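You operate a simulated robot arm through the tools that you are given. There is no shell and no other tool.

Carry out the task below with a simulated robot arm. There is one attempt and no reset: what you move stays moved.

TASK
Hose the slurry off the yellow plate, then return it to its rack spot.
Fine: plate in the pocket, arm over it before the valve opens; valve shut before the arm swings back.

Only the result counts: the job must be done as asked and must still hold three seconds after the hand-in. Knocking over, shifting, dropping, spilling or breaking anything else fails it.

THE ROBOT
A 7-joint arm with a two-finger parallel gripper, fixed in place. Base frame: the origin is at the foot of the arm, x ahead of it, y to its left, z up; the work surface is at about z = 80. Readings come in cm, rad, newtons and seconds.
With the tool pointing down near the work surface it reaches from about 44 to 92 cm from the base axis. Its first joint turns from -2.496 to 2.496 rad. Payload 3 kg.
The tool frame sits at the grasp point between the pads (the TCP): z along the fingers, y along the line on which they close. The tips reach 3 cm beyond it. Largest opening 9.4 cm; finger width 2.8, thickness 1; the body of the gripper, 5 by 9.6 cm, starts 5.5 cm behind the TCP.
Orientation is told as [roll, pitch, yaw] about the base's x, y, z axes, in that order, counted from this pose: with the fingers straight down and closing along the base's y, the tool's x points along the base's -x, its y along +y and its z along -z.

THE INTERFACE
- The arm moves only by the tool arm_command. Its argument "series" is a list of rows, each a list of 7 numbers: the finger opening in cm, from 0 to 9.4, then the shift along the tool's x, y, z in cm, then the turn, a rotation vector about the tool's x, y, z in rad. In form: [[gripper, dx, dy, dz, wx, wy, wz], ...]. A call has 1 to 20 rows; each row shifts and turns the commanded pose from where the row before left it, along the tool's axes as they then stand. Each row takes 0.2 s and may step no farther than 5 cm and 0.15 rad from the row before; otherwise, or with a gripper value out of range, the whole call is refused. A pose out of reach is approached as far as the arm can. The call stops where the force on the tool passes 90 N (or 10 N more than at its start, if that is more) or the arm is blocked; 0.2 s more then pass. The fingers move at their own pace (about 7.2 cm/s each) and stop on an object; they squeeze with about 30 N. The grip force told is the motor's: it shows also when the fingers shut on nothing. Time passes only in rows, and 0.2 s behind the last, so rows that do not move let the fingers close. It gives the time, the measured TCP pose, the force on the tool (base axes), the opening and the grip force at its end, in the units of the frame above (readings bear some noise), with the torque about the TCP (base axes, N m) and any sound that the robot's microphone picked up.
- Cameras (640 x 400 px; columns grow to the right, rows downward): "scene" is fixed at [3.22, -65.22, 160.04]; the picture's right is [0.51, -0.86, 0.00], its down [-0.61, -0.37, -0.70] and it looks along [0.60, 0.36, -0.71] (base axes); focal length 324 px, centre (320, 200). "wrist" rides on the gripper at [7.6, 1.4, -10.3] in the tool frame; the picture's right is [-0.18, 0.98, 0.00], its down [-0.75, -0.14, -0.64] and it looks along [-0.63, -0.12, 0.77] (tool axes); focal length 243 px, centre (320, 200). There is no depth. A picture from a camera that has moved, and an enlarged one, comes with that camera's place and axes in the base frame and with its lens. The place of the scene camera against the robot may be out by one fixed shift of up to 2.5 cm in any direction.
- camera(camera): a new picture of that camera. It takes no simulated time.
- inspect(camera, box): a new picture of the part [left, top, right, bottom] of that camera's present view, enlarged. It takes no simulated time.
- job_done(): hands the job in; it is judged then, once.

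Nothing tells you positions but the pictures and the camera data. Unless the task says otherwise, let go and move clear before handing in.

The tools are called after "Request:" as a command line: name --pt "numbers of a row" for each row, then --argument value for the rest, lists and objects as JSON in quotes. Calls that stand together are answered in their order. arm_command: Moves the arm, as the interface text tells. Its arguments: {"type":"object","properties":{"series":{"type":"array"}},"required":["series"]} The other tools are called the same way: camera (camera) takes a picture; inspect (camera, box) takes an enlarged picture of a part of a camera's view; job_done () hands the job in.

At the start:

```text
t: 0.0
eef_pos: [56.7, -5.19, 118.11]
tool_rot: [0.0, 0.0, -0.001]
contact_force: [-0.2, 1.2, -0.1]
wrist_torque: [-0.01, -0.01, -0.01]
grip_width: 9.41
finger_force: 0.1
```

scene: 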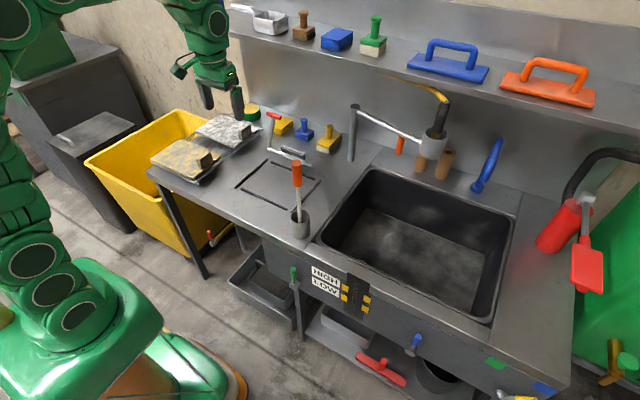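
wrist: 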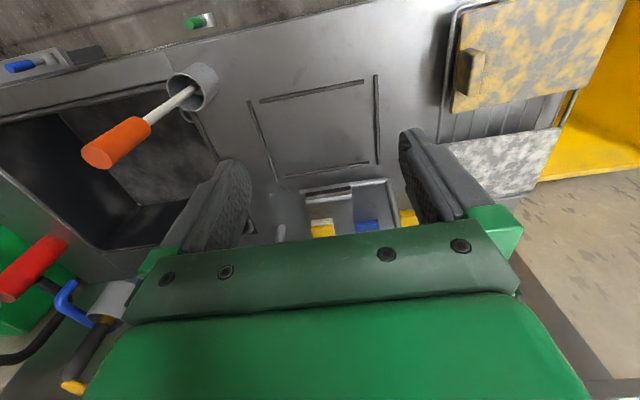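

I see a sink bench with two dirty plates on a rack at the left (one yellowish, one white/grey), a square pocket marked on the counter, a swing arm with a nozzle, and several handles. I'll look closer before moving.

Request:
inspect --camera "scene" --box '[140, 80, 340, 205]'

Request:
inspect --camera "scene" --box '[220, 80, 380, 180]'

Request:
inspect --camera "scene" --box '[330, 70, 530, 195]'

Request:
inspect --camera "scene" --box '[190, 220, 450, 400]'

Request:
inspect --camera "scene" --box '[440, 220, 640, 400]'

Request:
inspect --camera "wrist" --box '[220, 0, 640, 260]'

```text
3.20 times, centred on (240, 142) of scene
camera zoom: at [3.22, -65.22, 160.04], right [0.51, -0.86, 0.0], down [-0.61, -0.37, -0.7], along [0.6, 0.36, -0.71], focal length 1035 px, centre (576, 384)
```

zoom: 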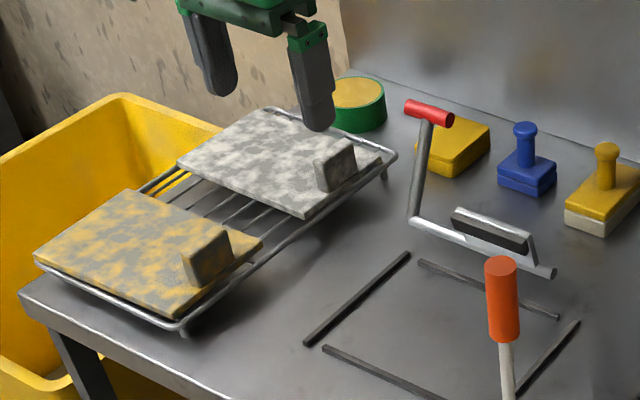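

```text
4.00 times, centred on (300, 130) of scene
camera zoom: at [3.22, -65.22, 160.04], right [0.51, -0.86, 0.0], down [-0.61, -0.37, -0.7], along [0.6, 0.36, -0.71], focal length 1294 px, centre (400, 480)
```

zoom: 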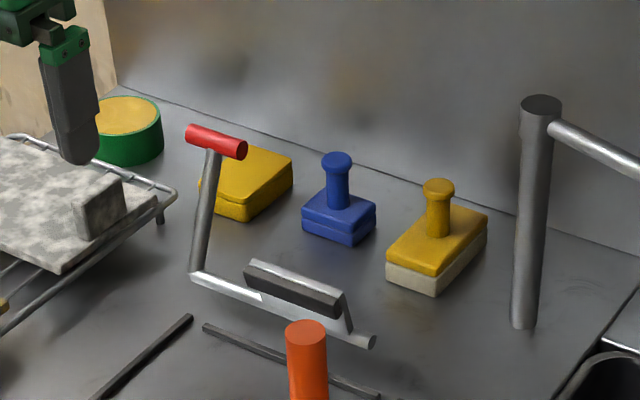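

```text
3.20 times, centred on (430, 132) of scene
camera zoom: at [3.22, -65.22, 160.04], right [0.51, -0.86, 0.0], down [-0.61, -0.37, -0.7], along [0.6, 0.36, -0.71], focal length 1035 px, centre (-32, 416)
```

zoom: 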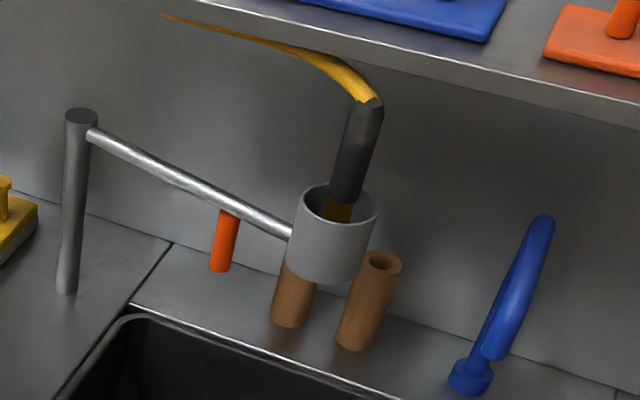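

```text
2.22 times, centred on (320, 310) of scene
camera zoom: at [3.22, -65.22, 160.04], right [0.51, -0.86, 0.0], down [-0.61, -0.37, -0.7], along [0.6, 0.36, -0.71], focal length 719 px, centre (320, -44)
```

zoom: 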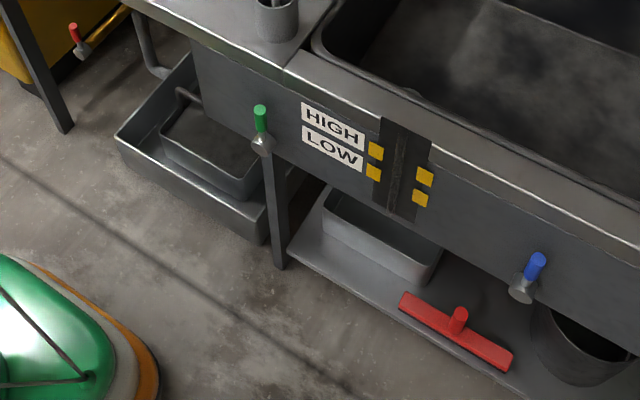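

```text
2.22 times, centred on (540, 310) of scene
camera zoom: at [3.22, -65.22, 160.04], right [0.51, -0.86, 0.0], down [-0.61, -0.37, -0.7], along [0.6, 0.36, -0.71], focal length 719 px, centre (-169, -44)
```

zoom: 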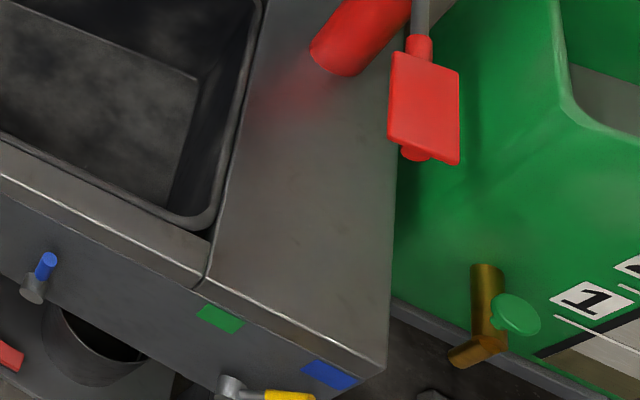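

```text
1.52 times, centred on (430, 130) of wrist
camera zoom: at [49.19, -3.77, 128.39], right [0.18, 0.98, 0.0], down [0.75, -0.14, 0.64], along [0.63, -0.12, -0.77], focal length 370 px, centre (152, 307)
```

zoom: 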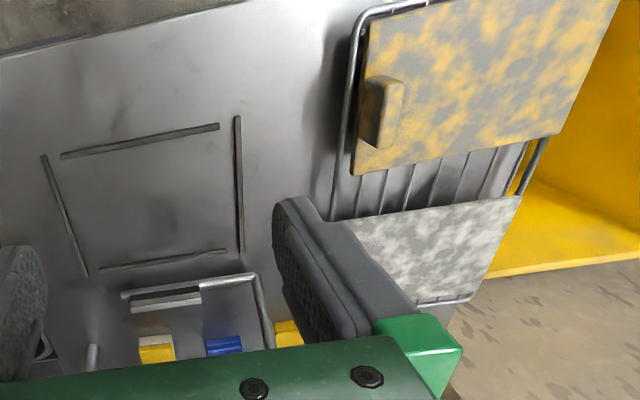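

I take the yellow plate at about (60, 26), the pocket at about (71, -8), and the swing arm's post near the back. Which valve feeds the nozzle isn't clear yet, so I'll raise the arm slightly and look with the wrist camera.

Request:
arm_command --pt "9.4 4 0 0 0 0 0" --pt "9.4 2 4 0 0 0 0" --pt "9.4 0 5 0 0 0 0" --pt "9.4 0 5 0 0 0 0" --pt "9.4 0 5 0 0 0 0" --pt "9.4 0 5 0 0 0 0"

Request:
camera --camera "wrist"

Request:
camera --camera "scene"

```text
t: 1.4
eef_pos: [50.7, 18.8, 118.18]
tool_rot: [0.001, -0.004, 0.001]
contact_force: [-0.3, 0.3, 0.6]
wrist_torque: [-0.03, 0.02, -0.01]
grip_width: 9.38
finger_force: 0.1
```

```text
taken
camera wrist: at [43.18, 20.24, 128.47], right [0.18, 0.98, 0.0], down [0.75, -0.14, 0.64], along [0.63, -0.12, -0.77], focal length 243 px, centre (320, 200)
```

wrist: 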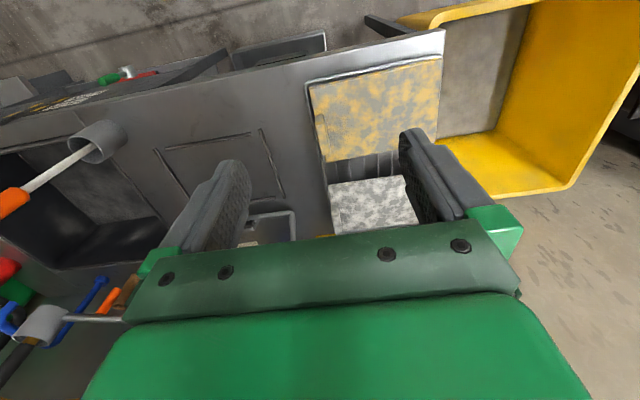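

```text
taken
```

scene: 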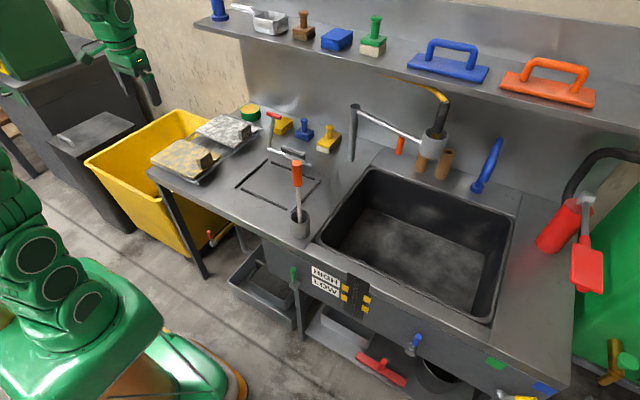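

The rack is clear of the arm in the scene view now. I'll zoom in on the nozzle, the red-handled bar and the valves.

Request:
inspect --camera "scene" --box '[370, 65, 470, 195]'

Request:
inspect --camera "scene" --box '[255, 100, 335, 170]'

Request:
inspect --camera "scene" --box '[140, 95, 260, 195]'

Request:
inspect --camera "scene" --box '[260, 150, 340, 250]'

Request:
inspect --camera "wrist" --box '[0, 20, 340, 260]'

Request:
inspect --camera "wrist" --box '[290, 40, 460, 240]'

```text
3.08 times, centred on (420, 130) of scene
camera zoom: at [3.22, -65.22, 160.04], right [0.51, -0.86, 0.0], down [-0.61, -0.37, -0.7], along [0.6, 0.36, -0.71], focal length 996 px, centre (12, 415)
```

zoom: 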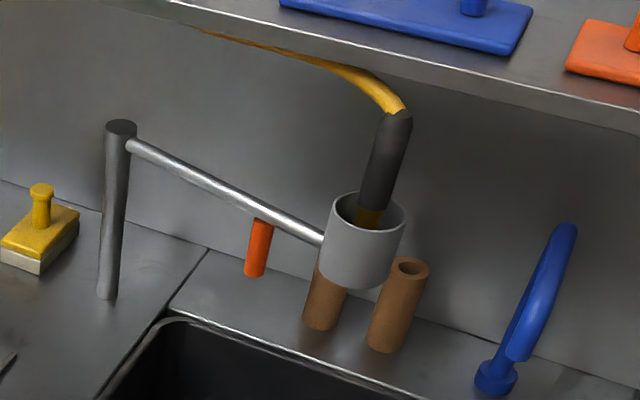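

```text
5.71 times, centred on (295, 135) of scene
camera zoom: at [3.22, -65.22, 160.04], right [0.51, -0.86, 0.0], down [-0.61, -0.37, -0.7], along [0.6, 0.36, -0.71], focal length 1849 px, centre (463, 571)
```

zoom: 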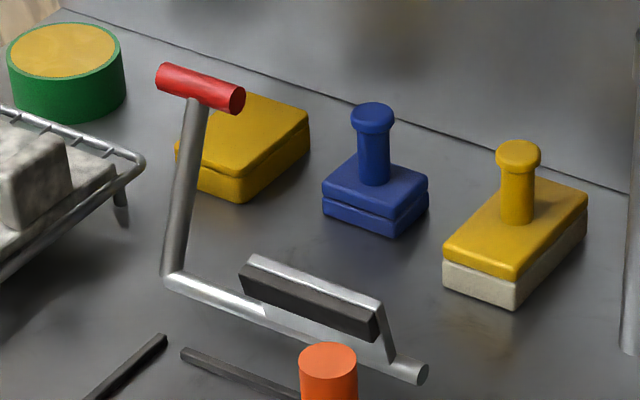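

```text
4.00 times, centred on (200, 145) of scene
camera zoom: at [3.22, -65.22, 160.04], right [0.51, -0.86, 0.0], down [-0.61, -0.37, -0.7], along [0.6, 0.36, -0.71], focal length 1294 px, centre (800, 420)
```

zoom: 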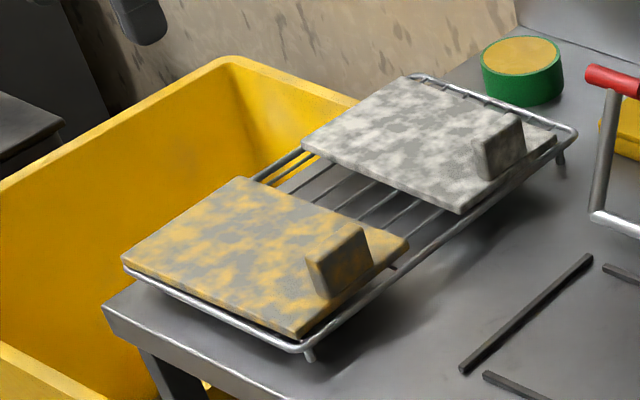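

```text
4.00 times, centred on (300, 200) of scene
camera zoom: at [3.22, -65.22, 160.04], right [0.51, -0.86, 0.0], down [-0.61, -0.37, -0.7], along [0.6, 0.36, -0.71], focal length 1294 px, centre (400, 200)
```

zoom: 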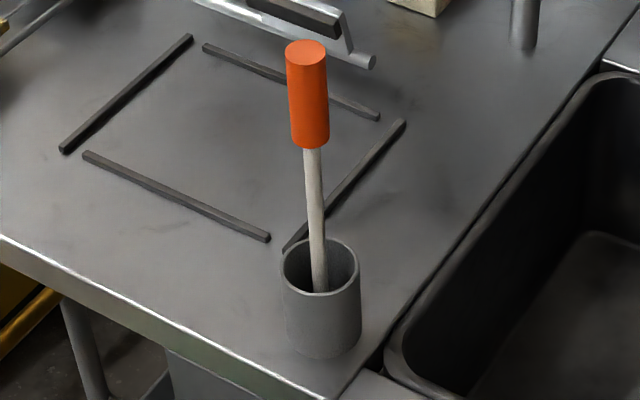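

```text
1.67 times, centred on (170, 140) of wrist
camera zoom: at [43.18, 20.24, 128.47], right [0.18, 0.98, 0.0], down [0.75, -0.14, 0.64], along [0.63, -0.12, -0.77], focal length 404 px, centre (570, 300)
```

zoom: 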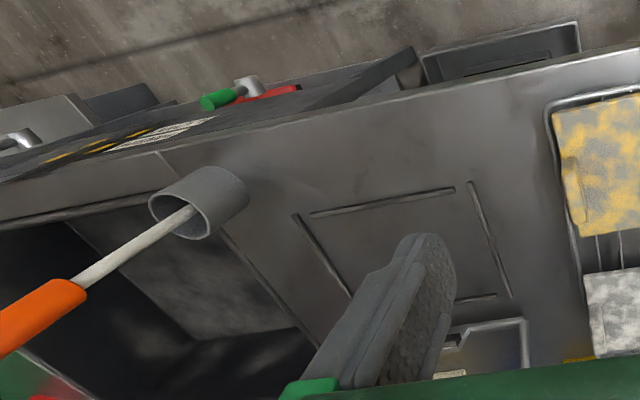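

```text
2.00 times, centred on (375, 140) of wrist
camera zoom: at [43.18, 20.24, 128.47], right [0.18, 0.98, 0.0], down [0.75, -0.14, 0.64], along [0.63, -0.12, -0.77], focal length 485 px, centre (210, 320)
```

zoom: 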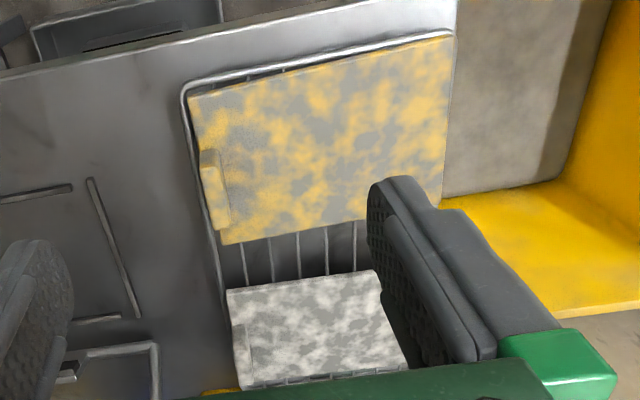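

The red-handled bar sits just behind the pocket at about z 85. The hose nozzle hangs in a ring on a swing arm whose post is near (97, -23). I'll tilt the wrist camera forward to see the back wall, hose and bar properly.

Request:
arm_command --pt "9.4 0 -5 -1 0 0 0" --pt "9.4 0 -5 -1 0 0 0" --pt "9.4 0 -5 -1 0 0 0" --pt "9.4 0 -5 -1 0 0 0" --pt "9.4 0 -5 -1 0 0 0" --pt "9.4 0 -5 -1 0 0 0" --pt "9.4 0 -5 -1 0 0 0" --pt "9.4 0 0 0 0 -0.15 0" --pt "9.4 0 0 0 0 -0.15 0" --pt "9.4 0 0 0 0 -0.15 0" --pt "9.4 0 0 0 0 -0.15 0" --pt "9.4 0 0 0 0 -0.15 0" --pt "9.4 0 0 0 0 -0.15 0"

Request:
camera --camera "wrist"

Request:
inspect --camera "wrist" --box '[0, 0, 320, 200]'

Request:
inspect --camera "wrist" --box '[200, 60, 440, 260]'

```text
refused: row 1 steps farther than a row can; nothing moved
```

```text
taken
camera wrist: at [43.18, 20.24, 128.47], right [0.18, 0.98, 0.0], down [0.75, -0.14, 0.64], along [0.63, -0.12, -0.77], focal length 243 px, centre (320, 200)
```

wrist: 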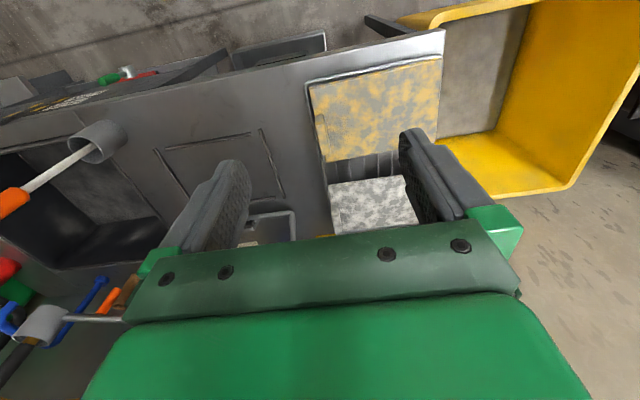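

```text
2.00 times, centred on (160, 100) of wrist
camera zoom: at [43.18, 20.24, 128.47], right [0.18, 0.98, 0.0], down [0.75, -0.14, 0.64], along [0.63, -0.12, -0.77], focal length 485 px, centre (640, 400)
```

zoom: 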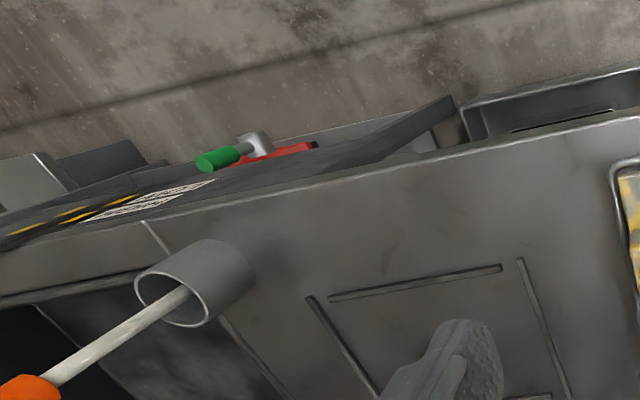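

```text
2.00 times, centred on (320, 160) of wrist
camera zoom: at [43.18, 20.24, 128.47], right [0.18, 0.98, 0.0], down [0.75, -0.14, 0.64], along [0.63, -0.12, -0.77], focal length 485 px, centre (320, 280)
```

zoom: 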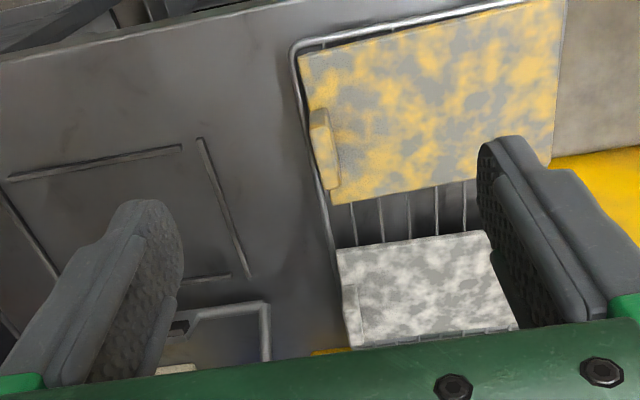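

The last command was refused because its steps were slightly over 5 cm. I'll resend it with smaller steps.

Request:
arm_command --pt "9.4 0 -4.8 -1 0 0 0" --pt "9.4 0 -4.8 -1 0 0 0" --pt "9.4 0 -4.8 -1 0 0 0" --pt "9.4 0 -4.8 -1 0 0 0" --pt "9.4 0 -4.8 -1 0 0 0" --pt "9.4 0 -4.8 -1 0 0 0" --pt "9.4 0 -4.8 -1 0 0 0" --pt "9.4 0 0 0 0 -0.14 0" --pt "9.4 0 0 0 0 -0.14 0" --pt "9.4 0 0 0 0 -0.14 0" --pt "9.4 0 0 0 0 -0.14 0" --pt "9.4 0 0 0 0 -0.14 0" --pt "9.4 0 0 0 0 -0.14 0"

Request:
camera --camera "wrist"

Request:
inspect --camera "wrist" --box '[0, 0, 320, 200]'

Request:
inspect --camera "wrist" --box '[200, 60, 440, 260]'

```text
t: 4.2
eef_pos: [50.7, -14.8, 125.15]
tool_rot: [-0.001, -0.841, 0.001]
contact_force: [-0.1, 0.2, 0.1]
wrist_torque: [-0.02, 0.01, 0.03]
grip_width: 9.39
finger_force: 0.0
```

```text
taken
camera wrist: at [38.03, -13.35, 126.28], right [0.12, 0.98, 0.14], down [0.02, -0.14, 0.99], along [0.99, -0.12, -0.04], focal length 243 px, centre (320, 200)
```

wrist: 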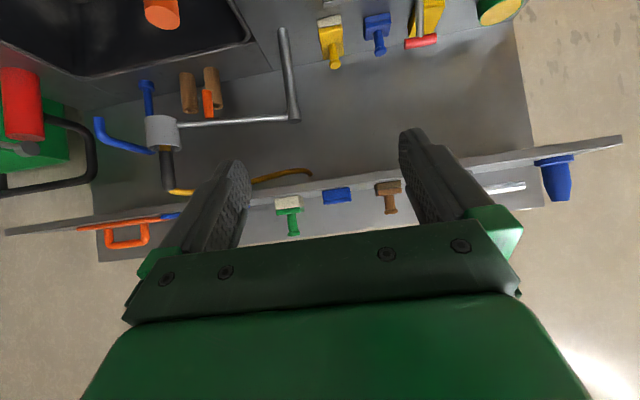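

```text
2.00 times, centred on (160, 100) of wrist
camera zoom: at [38.03, -13.35, 126.28], right [0.12, 0.98, 0.14], down [0.02, -0.14, 0.99], along [0.99, -0.12, -0.04], focal length 485 px, centre (640, 400)
```

zoom: 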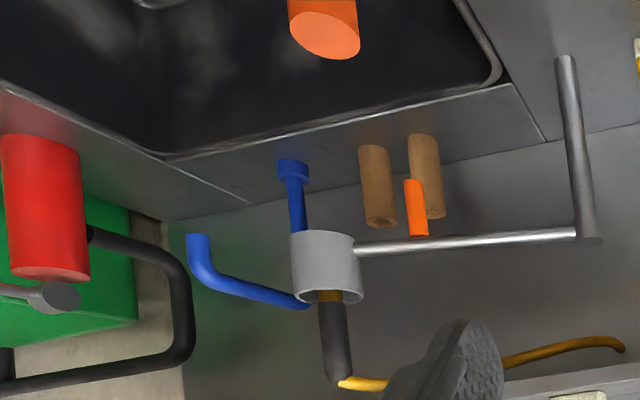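

```text
2.00 times, centred on (320, 160) of wrist
camera zoom: at [38.03, -13.35, 126.28], right [0.12, 0.98, 0.14], down [0.02, -0.14, 0.99], along [0.99, -0.12, -0.04], focal length 485 px, centre (320, 280)
```

zoom: 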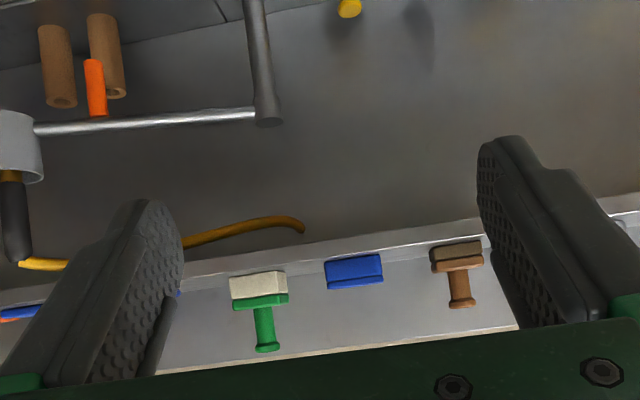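

The hose runs from the nozzle up to the back wall, and an orange grip hangs below the swing arm's tube. I still need to tell which front valve feeds it, so I'll zoom in on the valves.

Request:
inspect --camera "scene" --box '[470, 340, 570, 400]'

Request:
inspect --camera "scene" --box '[270, 250, 390, 330]'

Request:
inspect --camera "scene" --box '[340, 310, 460, 400]'

Request:
inspect --camera "scene" --box '[530, 160, 640, 300]'

Request:
inspect --camera "scene" --box '[180, 200, 280, 290]'

Request:
inspect --camera "wrist" --box '[260, 0, 520, 140]'

```text
6.40 times, centred on (520, 370) of scene
camera zoom: at [3.22, -65.22, 160.04], right [0.51, -0.86, 0.0], down [-0.61, -0.37, -0.7], along [0.6, 0.36, -0.71], focal length 2071 px, centre (-960, -888)
```

zoom: 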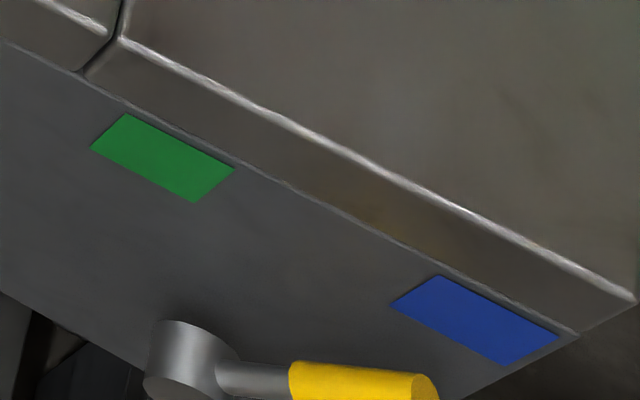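

```text
5.00 times, centred on (330, 290) of scene
camera zoom: at [3.22, -65.22, 160.04], right [0.51, -0.86, 0.0], down [-0.61, -0.37, -0.7], along [0.6, 0.36, -0.71], focal length 1618 px, centre (270, -250)
```

zoom: 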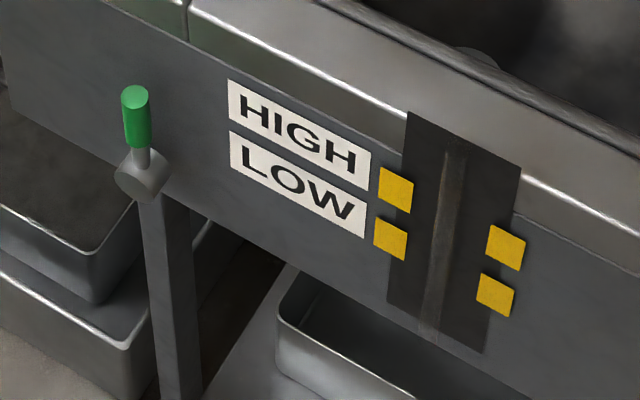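

```text
4.44 times, centred on (400, 355) of scene
camera zoom: at [3.22, -65.22, 160.04], right [0.51, -0.86, 0.0], down [-0.61, -0.37, -0.7], along [0.6, 0.36, -0.71], focal length 1438 px, centre (-36, -489)
```

zoom: 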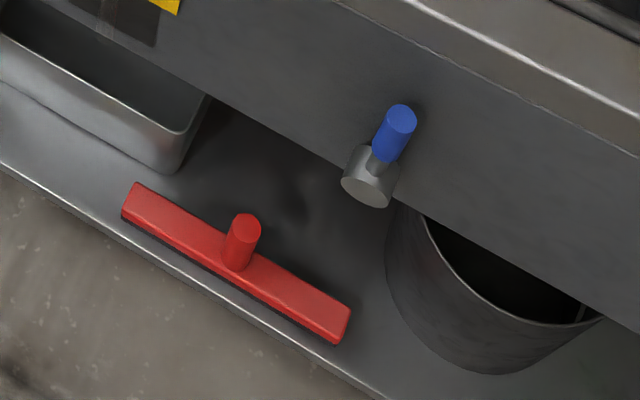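

```text
2.86 times, centred on (585, 230) of scene
camera zoom: at [3.22, -65.22, 160.04], right [0.51, -0.86, 0.0], down [-0.61, -0.37, -0.7], along [0.6, 0.36, -0.71], focal length 924 px, centre (-437, 114)
```

zoom: 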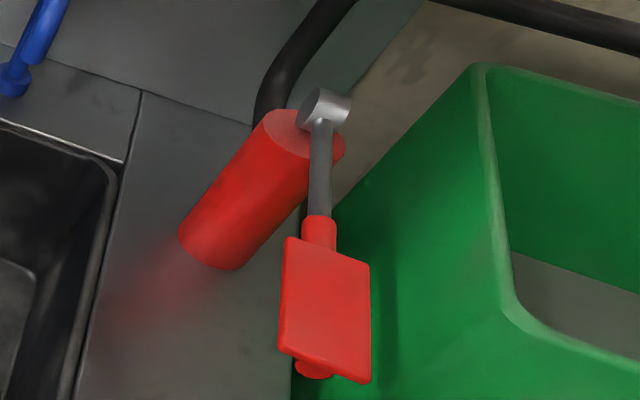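

```text
4.44 times, centred on (230, 245) of scene
camera zoom: at [3.22, -65.22, 160.04], right [0.51, -0.86, 0.0], down [-0.61, -0.37, -0.7], along [0.6, 0.36, -0.71], focal length 1438 px, centre (720, 0)
```

zoom: 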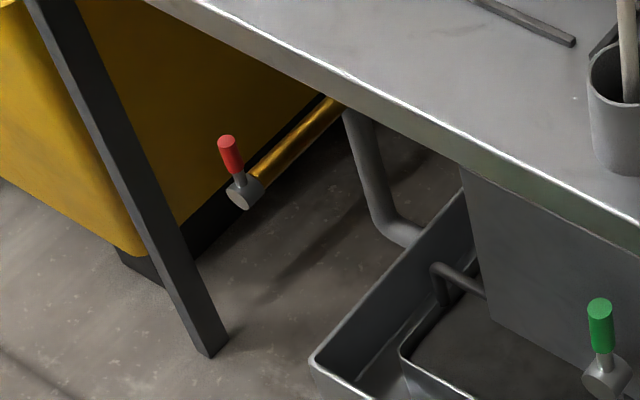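

```text
2.46 times, centred on (390, 70) of wrist
camera zoom: at [38.03, -13.35, 126.28], right [0.12, 0.98, 0.14], down [0.02, -0.14, 0.99], along [0.99, -0.12, -0.04], focal length 597 px, centre (148, 520)
```

zoom: 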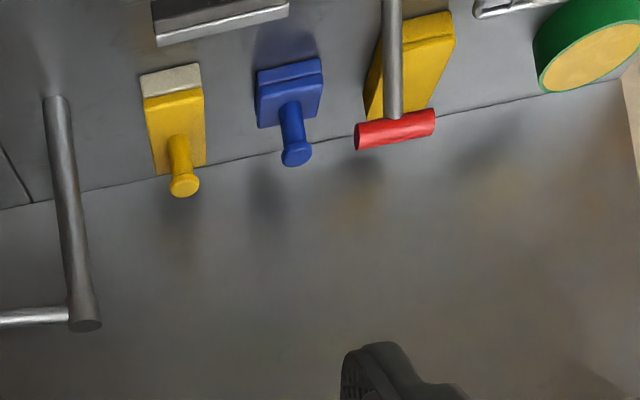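

The lever with the red grip sits on a yellow pipe coming from under the counter, which may be the hose supply. I'll lower the camera in front of the bench to trace the pipes.

Request:
arm_command --pt "9.4 0 0 0 0 0.14 0" --pt "9.4 0 0 0 0 0.14 0" --pt "9.4 0 0 0 0 0.14 0" --pt "9.4 0 0 0 0 0.14 0" --pt "9.4 0 0 0 0 0.14 0" --pt "9.4 0 0 0 0 0.14 0" --pt "9.4 0.8 3.2 3.5 0 0 0" --pt "9.4 0.8 3.2 3.5 0 0 0" --pt "9.4 0.8 3.2 3.5 0 0 0" --pt "9.4 0.8 3.2 3.5 0 0 0" --pt "9.4 0.8 3.2 3.5 0 0 0" --pt "9.4 0.8 3.2 3.5 0 0 0" --pt "9.4 0.8 3.2 3.5 0 0 0"

Request:
camera --camera "wrist"

Request:
inspect --camera "wrist" --box '[120, 0, 440, 140]'

Request:
camera --camera "scene"

```text
t: 7.0
eef_pos: [45.12, 7.54, 100.74]
tool_rot: [-0.001, 0.001, 0.0]
contact_force: [0.3, 0.1, 0.3]
wrist_torque: [0.02, 0.01, 0.0]
grip_width: 9.4
finger_force: 0.1
```

```text
taken
camera wrist: at [37.62, 8.91, 111.07], right [0.18, 0.98, 0.0], down [0.75, -0.14, 0.64], along [0.63, -0.12, -0.77], focal length 243 px, centre (320, 200)
```

wrist: 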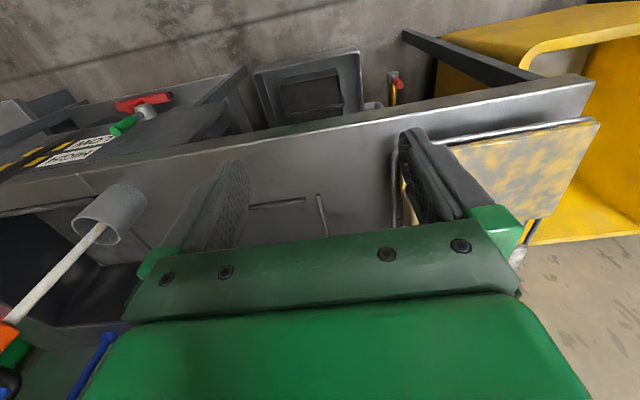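

```text
2.00 times, centred on (280, 70) of wrist
camera zoom: at [37.62, 8.91, 111.07], right [0.18, 0.98, 0.0], down [0.75, -0.14, 0.64], along [0.63, -0.12, -0.77], focal length 485 px, centre (400, 460)
```

zoom: 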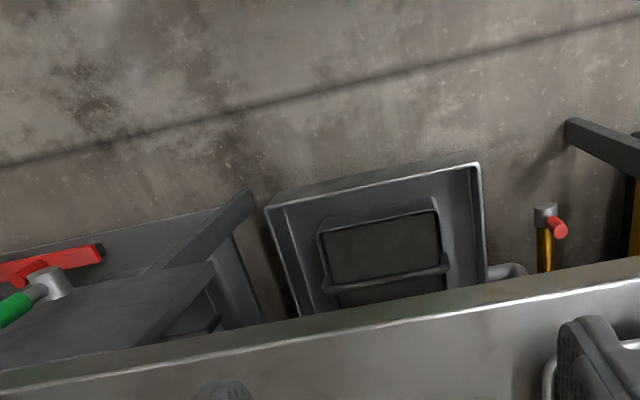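

```text
taken
```

scene: 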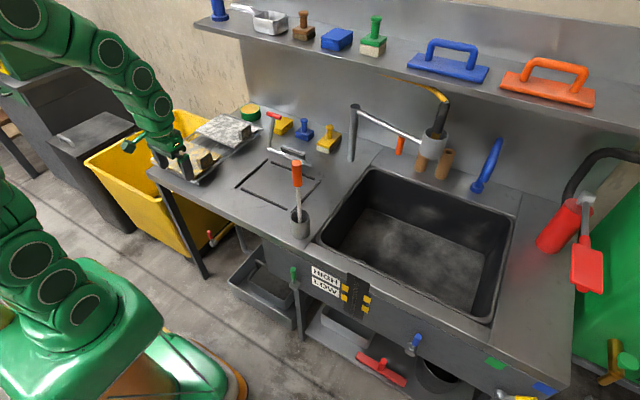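

I can't trace a hose supply from here. Next I'll slide along the bench front to view the green, blue and yellow valves up close.

Request:
arm_command --pt "9.4 1 0 -4 0 0 0" --pt "9.4 0 -3 -4 0 0 0" --pt "9.4 0 -5 0 0 0 0" --pt "9.4 0 -5 0 0 0 0" --pt "9.4 0 -5 0 0 0 0" --pt "9.4 0 -5 0 0 0 0" --pt "9.4 0 -5 0 0 0 0" --pt "9.4 0 -5 0 0 0 0" --pt "9.4 0 -5 0 0 0 0" --pt "9.4 0 -5 0 0 0 0" --pt "9.4 0 -5 0 0 0 0" --pt "9.4 0 -5 0 0 0 0"

Request:
camera --camera "wrist"

Request:
inspect --camera "wrist" --box '[0, 0, 300, 180]'

Request:
inspect --camera "wrist" --box '[250, 0, 550, 180]'

```text
t: 9.6
eef_pos: [44.11, -45.54, 108.62]
tool_rot: [-0.001, -0.001, 0.0]
contact_force: [0.9, -0.1, 0.1]
wrist_torque: [0.0, 0.0, 0.0]
grip_width: 9.39
finger_force: 0.1
```

```text
taken
camera wrist: at [36.63, -44.08, 118.84], right [0.18, 0.98, 0.0], down [0.75, -0.14, 0.64], along [0.63, -0.12, -0.77], focal length 243 px, centre (320, 200)
```

wrist: 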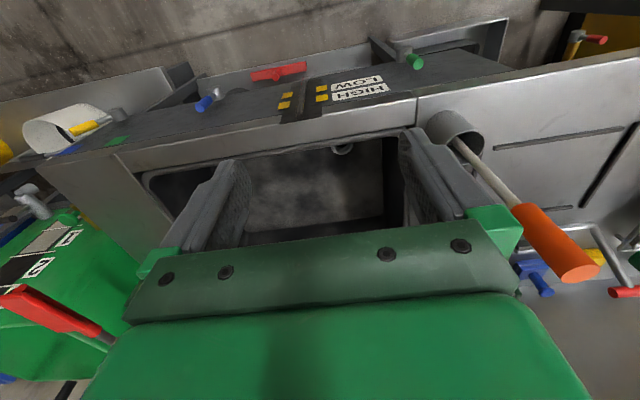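

```text
2.13 times, centred on (150, 90) of wrist
camera zoom: at [36.63, -44.08, 118.84], right [0.18, 0.98, 0.0], down [0.75, -0.14, 0.64], along [0.63, -0.12, -0.77], focal length 518 px, centre (683, 435)
```

zoom: 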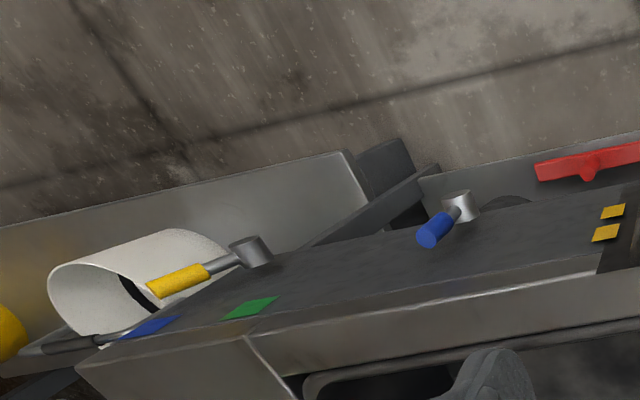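

```text
2.13 times, centred on (400, 90) of wrist
camera zoom: at [36.63, -44.08, 118.84], right [0.18, 0.98, 0.0], down [0.75, -0.14, 0.64], along [0.63, -0.12, -0.77], focal length 518 px, centre (149, 435)
```

zoom: 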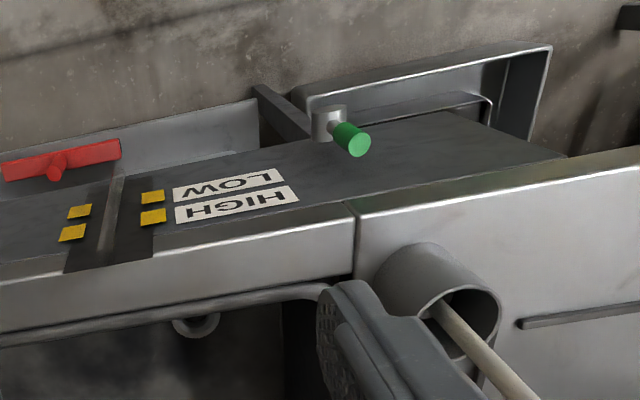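

By position, the blue valve lines up with the blue faucet, and the green valve (y about -25) with the point where the yellow hose enters the wall. The yellow pipe with the red lever also matches the hose by colour. I'll look at the hose's wall end before deciding.

Request:
arm_command --pt "9.4 0 0 -4.5 0 0 0" --pt "9.4 -0.75 3.8 -2 0 0 0" --pt "9.4 -0.75 3.8 -2 0 0 0" --pt "9.4 -0.75 3.8 -2 0 0 0" --pt "9.4 -0.75 3.8 -2 0 0 0" --pt "9.4 -0.75 3.8 -2 0 0 0" --pt "9.4 -0.75 3.8 -2 0 0 0" --pt "9.4 -0.75 3.8 -2 0 0 0" --pt "9.4 0 0 0 0 -0.15 0" --pt "9.4 0 0 0 0 -0.15 0" --pt "9.4 0 0 0 0 -0.15 0" --pt "9.4 0 0 0 0 -0.15 0" --pt "9.4 0 0 0 0 -0.15 0" --pt "9.4 0 0 0 0 -0.15 0" --pt "9.4 0 0 0 0 -0.15 0" --pt "9.4 0 0 0 0 -0.15 0"

Request:
camera --camera "wrist"

Request:
inspect --camera "wrist" --box '[130, 0, 400, 170]'

```text
t: 13.0
eef_pos: [49.37, -18.86, 127.03]
tool_rot: [-0.004, -1.201, 0.003]
contact_force: [-0.4, 0.1, -0.5]
wrist_torque: [0.03, 0.02, -0.01]
grip_width: 9.4
finger_force: 0.1
```

```text
taken
camera wrist: at [37.12, -17.42, 123.68], right [0.07, 0.98, 0.17], down [-0.33, -0.14, 0.93], along [0.94, -0.12, 0.31], focal length 243 px, centre (320, 200)
```

wrist: 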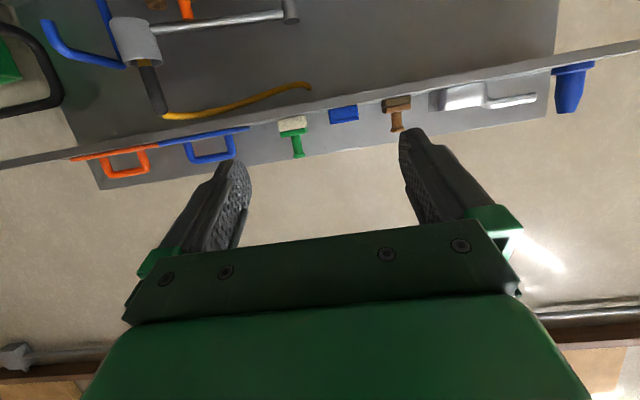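

```text
2.35 times, centred on (265, 85) of wrist
camera zoom: at [37.12, -17.42, 123.68], right [0.07, 0.98, 0.17], down [-0.33, -0.14, 0.93], along [0.94, -0.12, 0.31], focal length 571 px, centre (449, 471)
```

zoom: 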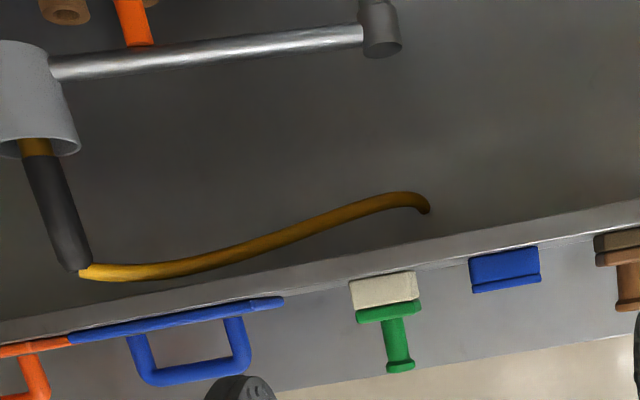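

The hose goes straight into the backsplash. Now I'll lower the tilted camera in front of the left counter to see where the pipes underneath run.

Request:
arm_command --pt "9.4 0 0 0 0 0.12 0" --pt "9.4 0 0 0 0 0.12 0" --pt "9.4 0 0 0 0 0.12 0" --pt "9.4 0 4.8 0 0 0 0" --pt "9.4 0 4.8 0 0 0 0" --pt "9.4 0 4.8 0 0 0 0" --pt "9.4 0 4.8 0 0 0 0" --pt "9.4 0 4.8 0 0 0 0" --pt "9.4 3.6 0 3.2 0 0 0" --pt "9.4 3.6 0 3.2 0 0 0" --pt "9.4 3.6 0 3.2 0 0 0" --pt "9.4 3.6 0 3.2 0 0 0" --pt "9.4 3.6 0 3.2 0 0 0" --pt "9.4 3.6 0 3.2 0 0 0" --pt "9.4 3.6 0 3.2 0 0 0"

Request:
camera --camera "wrist"

Request:
camera --camera "scene"

```text
t: 16.2
eef_pos: [57.33, 7.78, 105.85]
tool_rot: [-0.007, -0.837, 0.008]
contact_force: [0.2, -0.3, -0.1]
wrist_torque: [0.03, 0.02, 0.05]
grip_width: 9.38
finger_force: 0.2
out of reach, approached as far as the arm can: row 11, 12, 13, 14, 15
```

```text
taken
camera wrist: at [44.77, 9.16, 107.13], right [0.12, 0.98, 0.13], down [0.03, -0.14, 0.99], along [0.99, -0.11, -0.04], focal length 243 px, centre (320, 200)
```

wrist: 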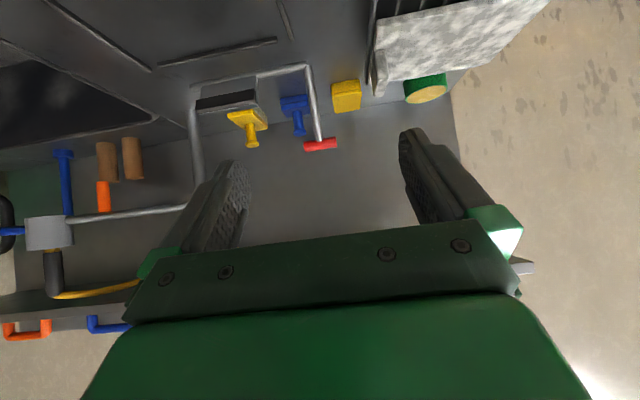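

```text
taken
```

scene: 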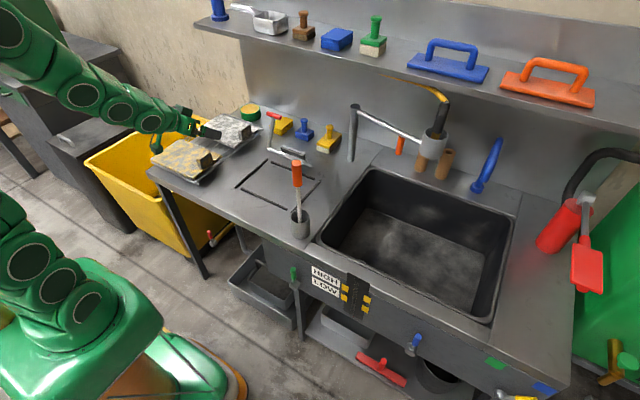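

The flange can't go that low while tilted. From here I have a good view of the red-handled bar, so I'll zoom in on it.

Request:
inspect --camera "wrist" --box '[150, 30, 350, 170]'

Request:
inspect --camera "wrist" --box '[0, 120, 220, 260]'

Request:
inspect --camera "wrist" --box '[350, 0, 560, 120]'

Request:
inspect --camera "scene" --box '[195, 220, 235, 255]'

Request:
inspect --camera "scene" --box '[590, 320, 640, 400]'

```text
2.86 times, centred on (250, 100) of wrist
camera zoom: at [44.77, 9.16, 107.13], right [0.12, 0.98, 0.13], down [0.03, -0.14, 0.99], along [0.99, -0.11, -0.04], focal length 693 px, centre (520, 486)
```

zoom: 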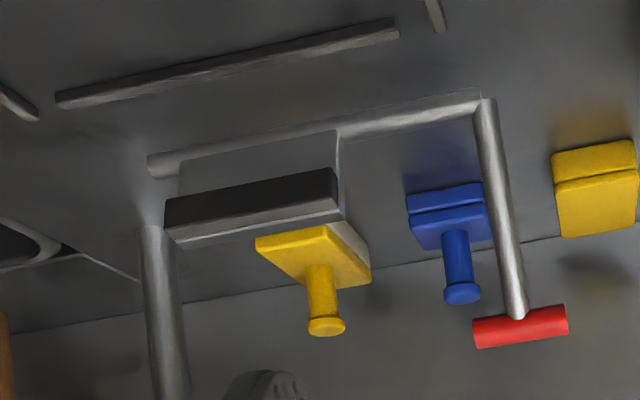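

```text
2.86 times, centred on (110, 190) of wrist
camera zoom: at [44.77, 9.16, 107.13], right [0.12, 0.98, 0.13], down [0.03, -0.14, 0.99], along [0.99, -0.11, -0.04], focal length 693 px, centre (920, 229)
```

zoom: 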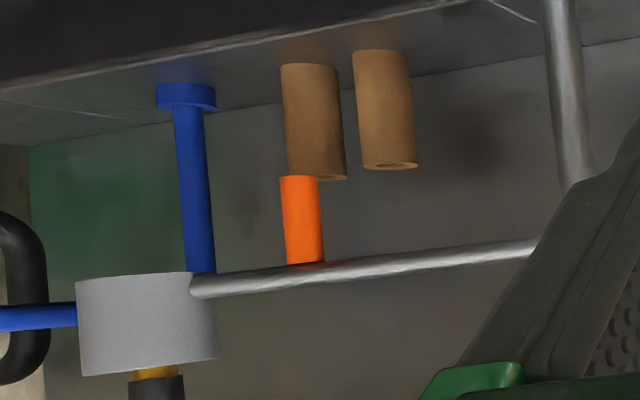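

```text
3.05 times, centred on (455, 60) of wrist
camera zoom: at [44.77, 9.16, 107.13], right [0.12, 0.98, 0.13], down [0.03, -0.14, 0.99], along [0.99, -0.11, -0.04], focal length 739 px, centre (-91, 627)
```

zoom: 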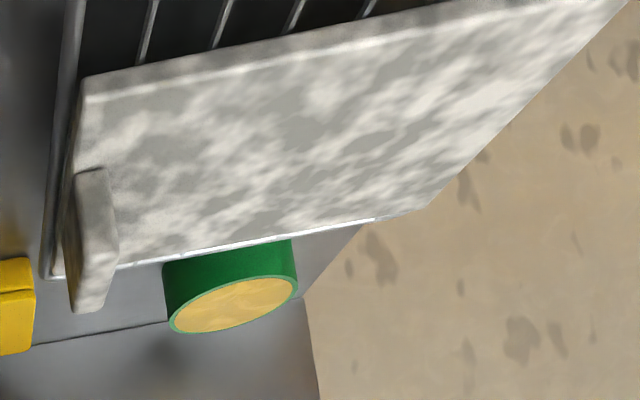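

```text
11.43 times, centred on (215, 238) of scene
camera zoom: at [3.22, -65.22, 160.04], right [0.51, -0.86, 0.0], down [-0.61, -0.37, -0.7], along [0.6, 0.36, -0.71], focal length 3698 px, centre (1520, -229)
```

zoom: 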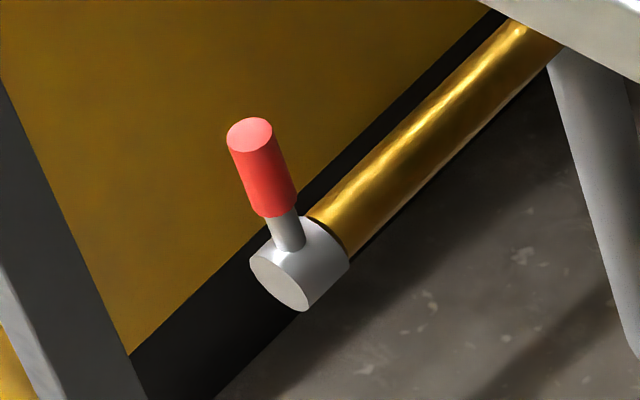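

```text
5.00 times, centred on (615, 360) of scene
camera zoom: at [3.22, -65.22, 160.04], right [0.51, -0.86, 0.0], down [-0.61, -0.37, -0.7], along [0.6, 0.36, -0.71], focal length 1618 px, centre (-1155, -600)
```

zoom: 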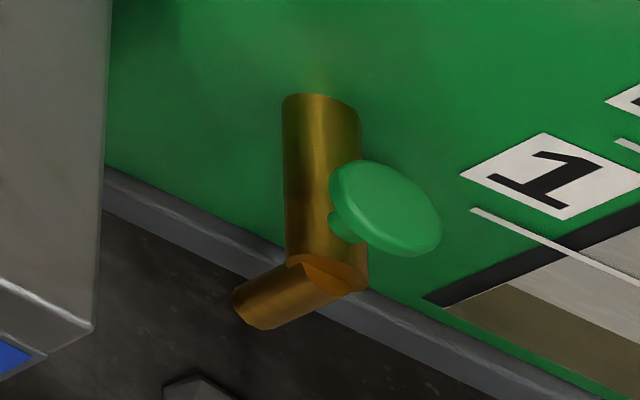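

I have the layout fairly well:
- **Pocket:** rails at x 62 to 80 and y -20 to 4, centre about (71, -8).
- **Yellow plate:** about 14 x 22 cm, centre about (61.5, 27), with its knob near the -y edge.
- **Swing arm:** about 31 cm long, so its ring would land on the pocket centre.

Next I'll go above the plate and measure the knob.

Request:
arm_command --pt "9.4 0 0 -4 0 0.14 0" --pt "9.4 0 0 -4 0 0.14 0" --pt "9.4 0 0 0 0 0.14 0" --pt "9.4 0 0 0 0 0.14 0" --pt "9.4 0 0 0 0 0.14 0" --pt "9.4 0 0 0 0 0.137 0"

Request:
camera --camera "wrist"

```text
t: 17.6
eef_pos: [51.75, 7.57, 111.77]
tool_rot: [-0.002, 0.002, 0.001]
contact_force: [-1.4, 0.7, 0.3]
wrist_torque: [-0.01, -0.06, 0.04]
grip_width: 9.42
finger_force: 0.0
```

```text
taken
camera wrist: at [44.22, 9.1, 122.1], right [0.18, 0.98, 0.0], down [0.75, -0.14, 0.64], along [0.63, -0.12, -0.77], focal length 243 px, centre (320, 200)
```

wrist: 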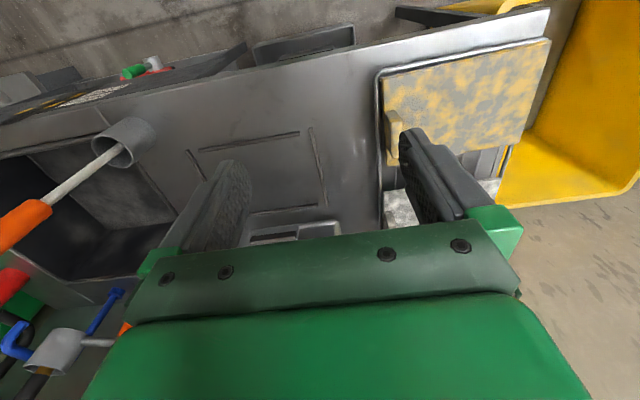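

Request:
arm_command --pt "9.4 -1 3.3 2 0 0 0" --pt "9.4 -1 3.3 2 0 0 0" --pt "9.4 -1 3.3 2 0 0 0"

Request:
camera --camera "wrist"

Request:
inspect --camera "wrist" --box '[240, 60, 480, 240]'

Request:
inspect --camera "scene" --box '[140, 120, 240, 195]'

```text
t: 18.4
eef_pos: [54.76, 17.81, 105.85]
tool_rot: [0.0, -0.002, -0.001]
contact_force: [1.0, -0.3, 0.3]
wrist_torque: [0.0, 0.02, 0.03]
grip_width: 9.41
finger_force: 0.1
```

```text
taken
camera wrist: at [47.2, 19.25, 116.13], right [0.18, 0.98, 0.0], down [0.75, -0.14, 0.64], along [0.63, -0.12, -0.77], focal length 243 px, centre (320, 200)
```

wrist: 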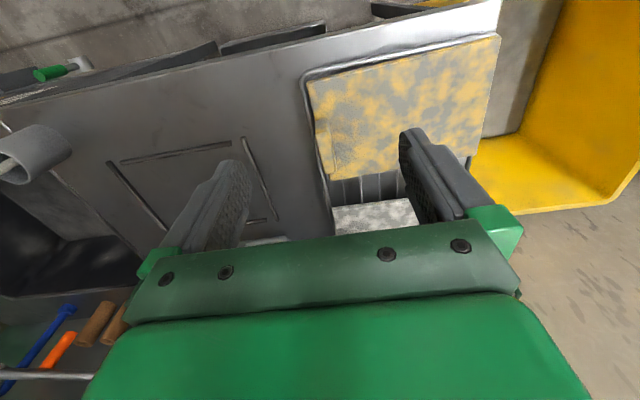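

```text
2.22 times, centred on (360, 150) of wrist
camera zoom: at [47.2, 19.25, 116.13], right [0.18, 0.98, 0.0], down [0.75, -0.14, 0.64], along [0.63, -0.12, -0.77], focal length 539 px, centre (231, 311)
```

zoom: 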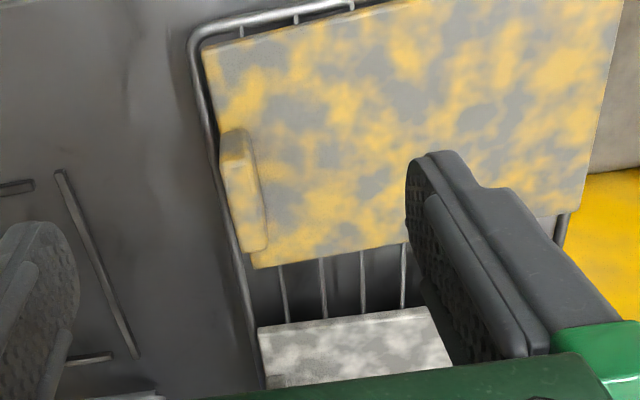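

```text
5.33 times, centred on (190, 158) of scene
camera zoom: at [3.22, -65.22, 160.04], right [0.51, -0.86, 0.0], down [-0.61, -0.37, -0.7], along [0.6, 0.36, -0.71], focal length 1726 px, centre (1013, 427)
```

zoom: 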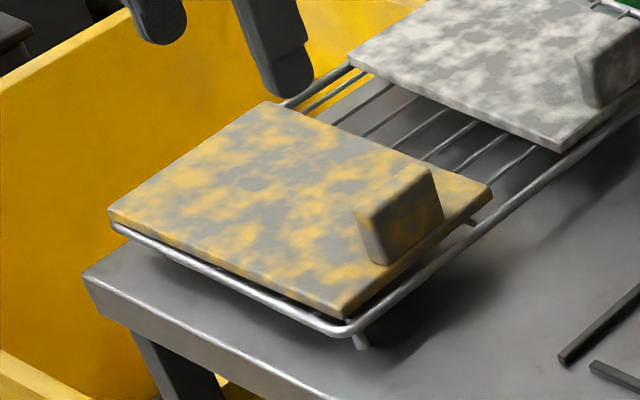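

Request:
inspect --camera "wrist" --box '[300, 100, 380, 190]'

Request:
inspect --camera "scene" --box '[185, 140, 245, 185]'

```text
4.44 times, centred on (340, 145) of wrist
camera zoom: at [47.2, 19.25, 116.13], right [0.18, 0.98, 0.0], down [0.75, -0.14, 0.64], along [0.63, -0.12, -0.77], focal length 1078 px, centre (231, 444)
```

zoom: 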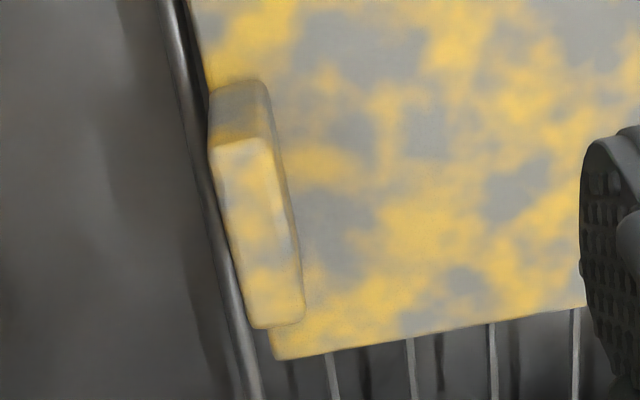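

```text
8.89 times, centred on (215, 162) of scene
camera zoom: at [3.22, -65.22, 160.04], right [0.51, -0.86, 0.0], down [-0.61, -0.37, -0.7], along [0.6, 0.36, -0.71], focal length 2876 px, centre (1253, 533)
```

zoom: 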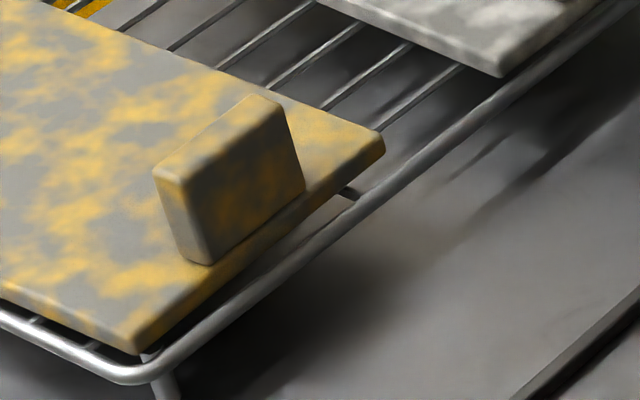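

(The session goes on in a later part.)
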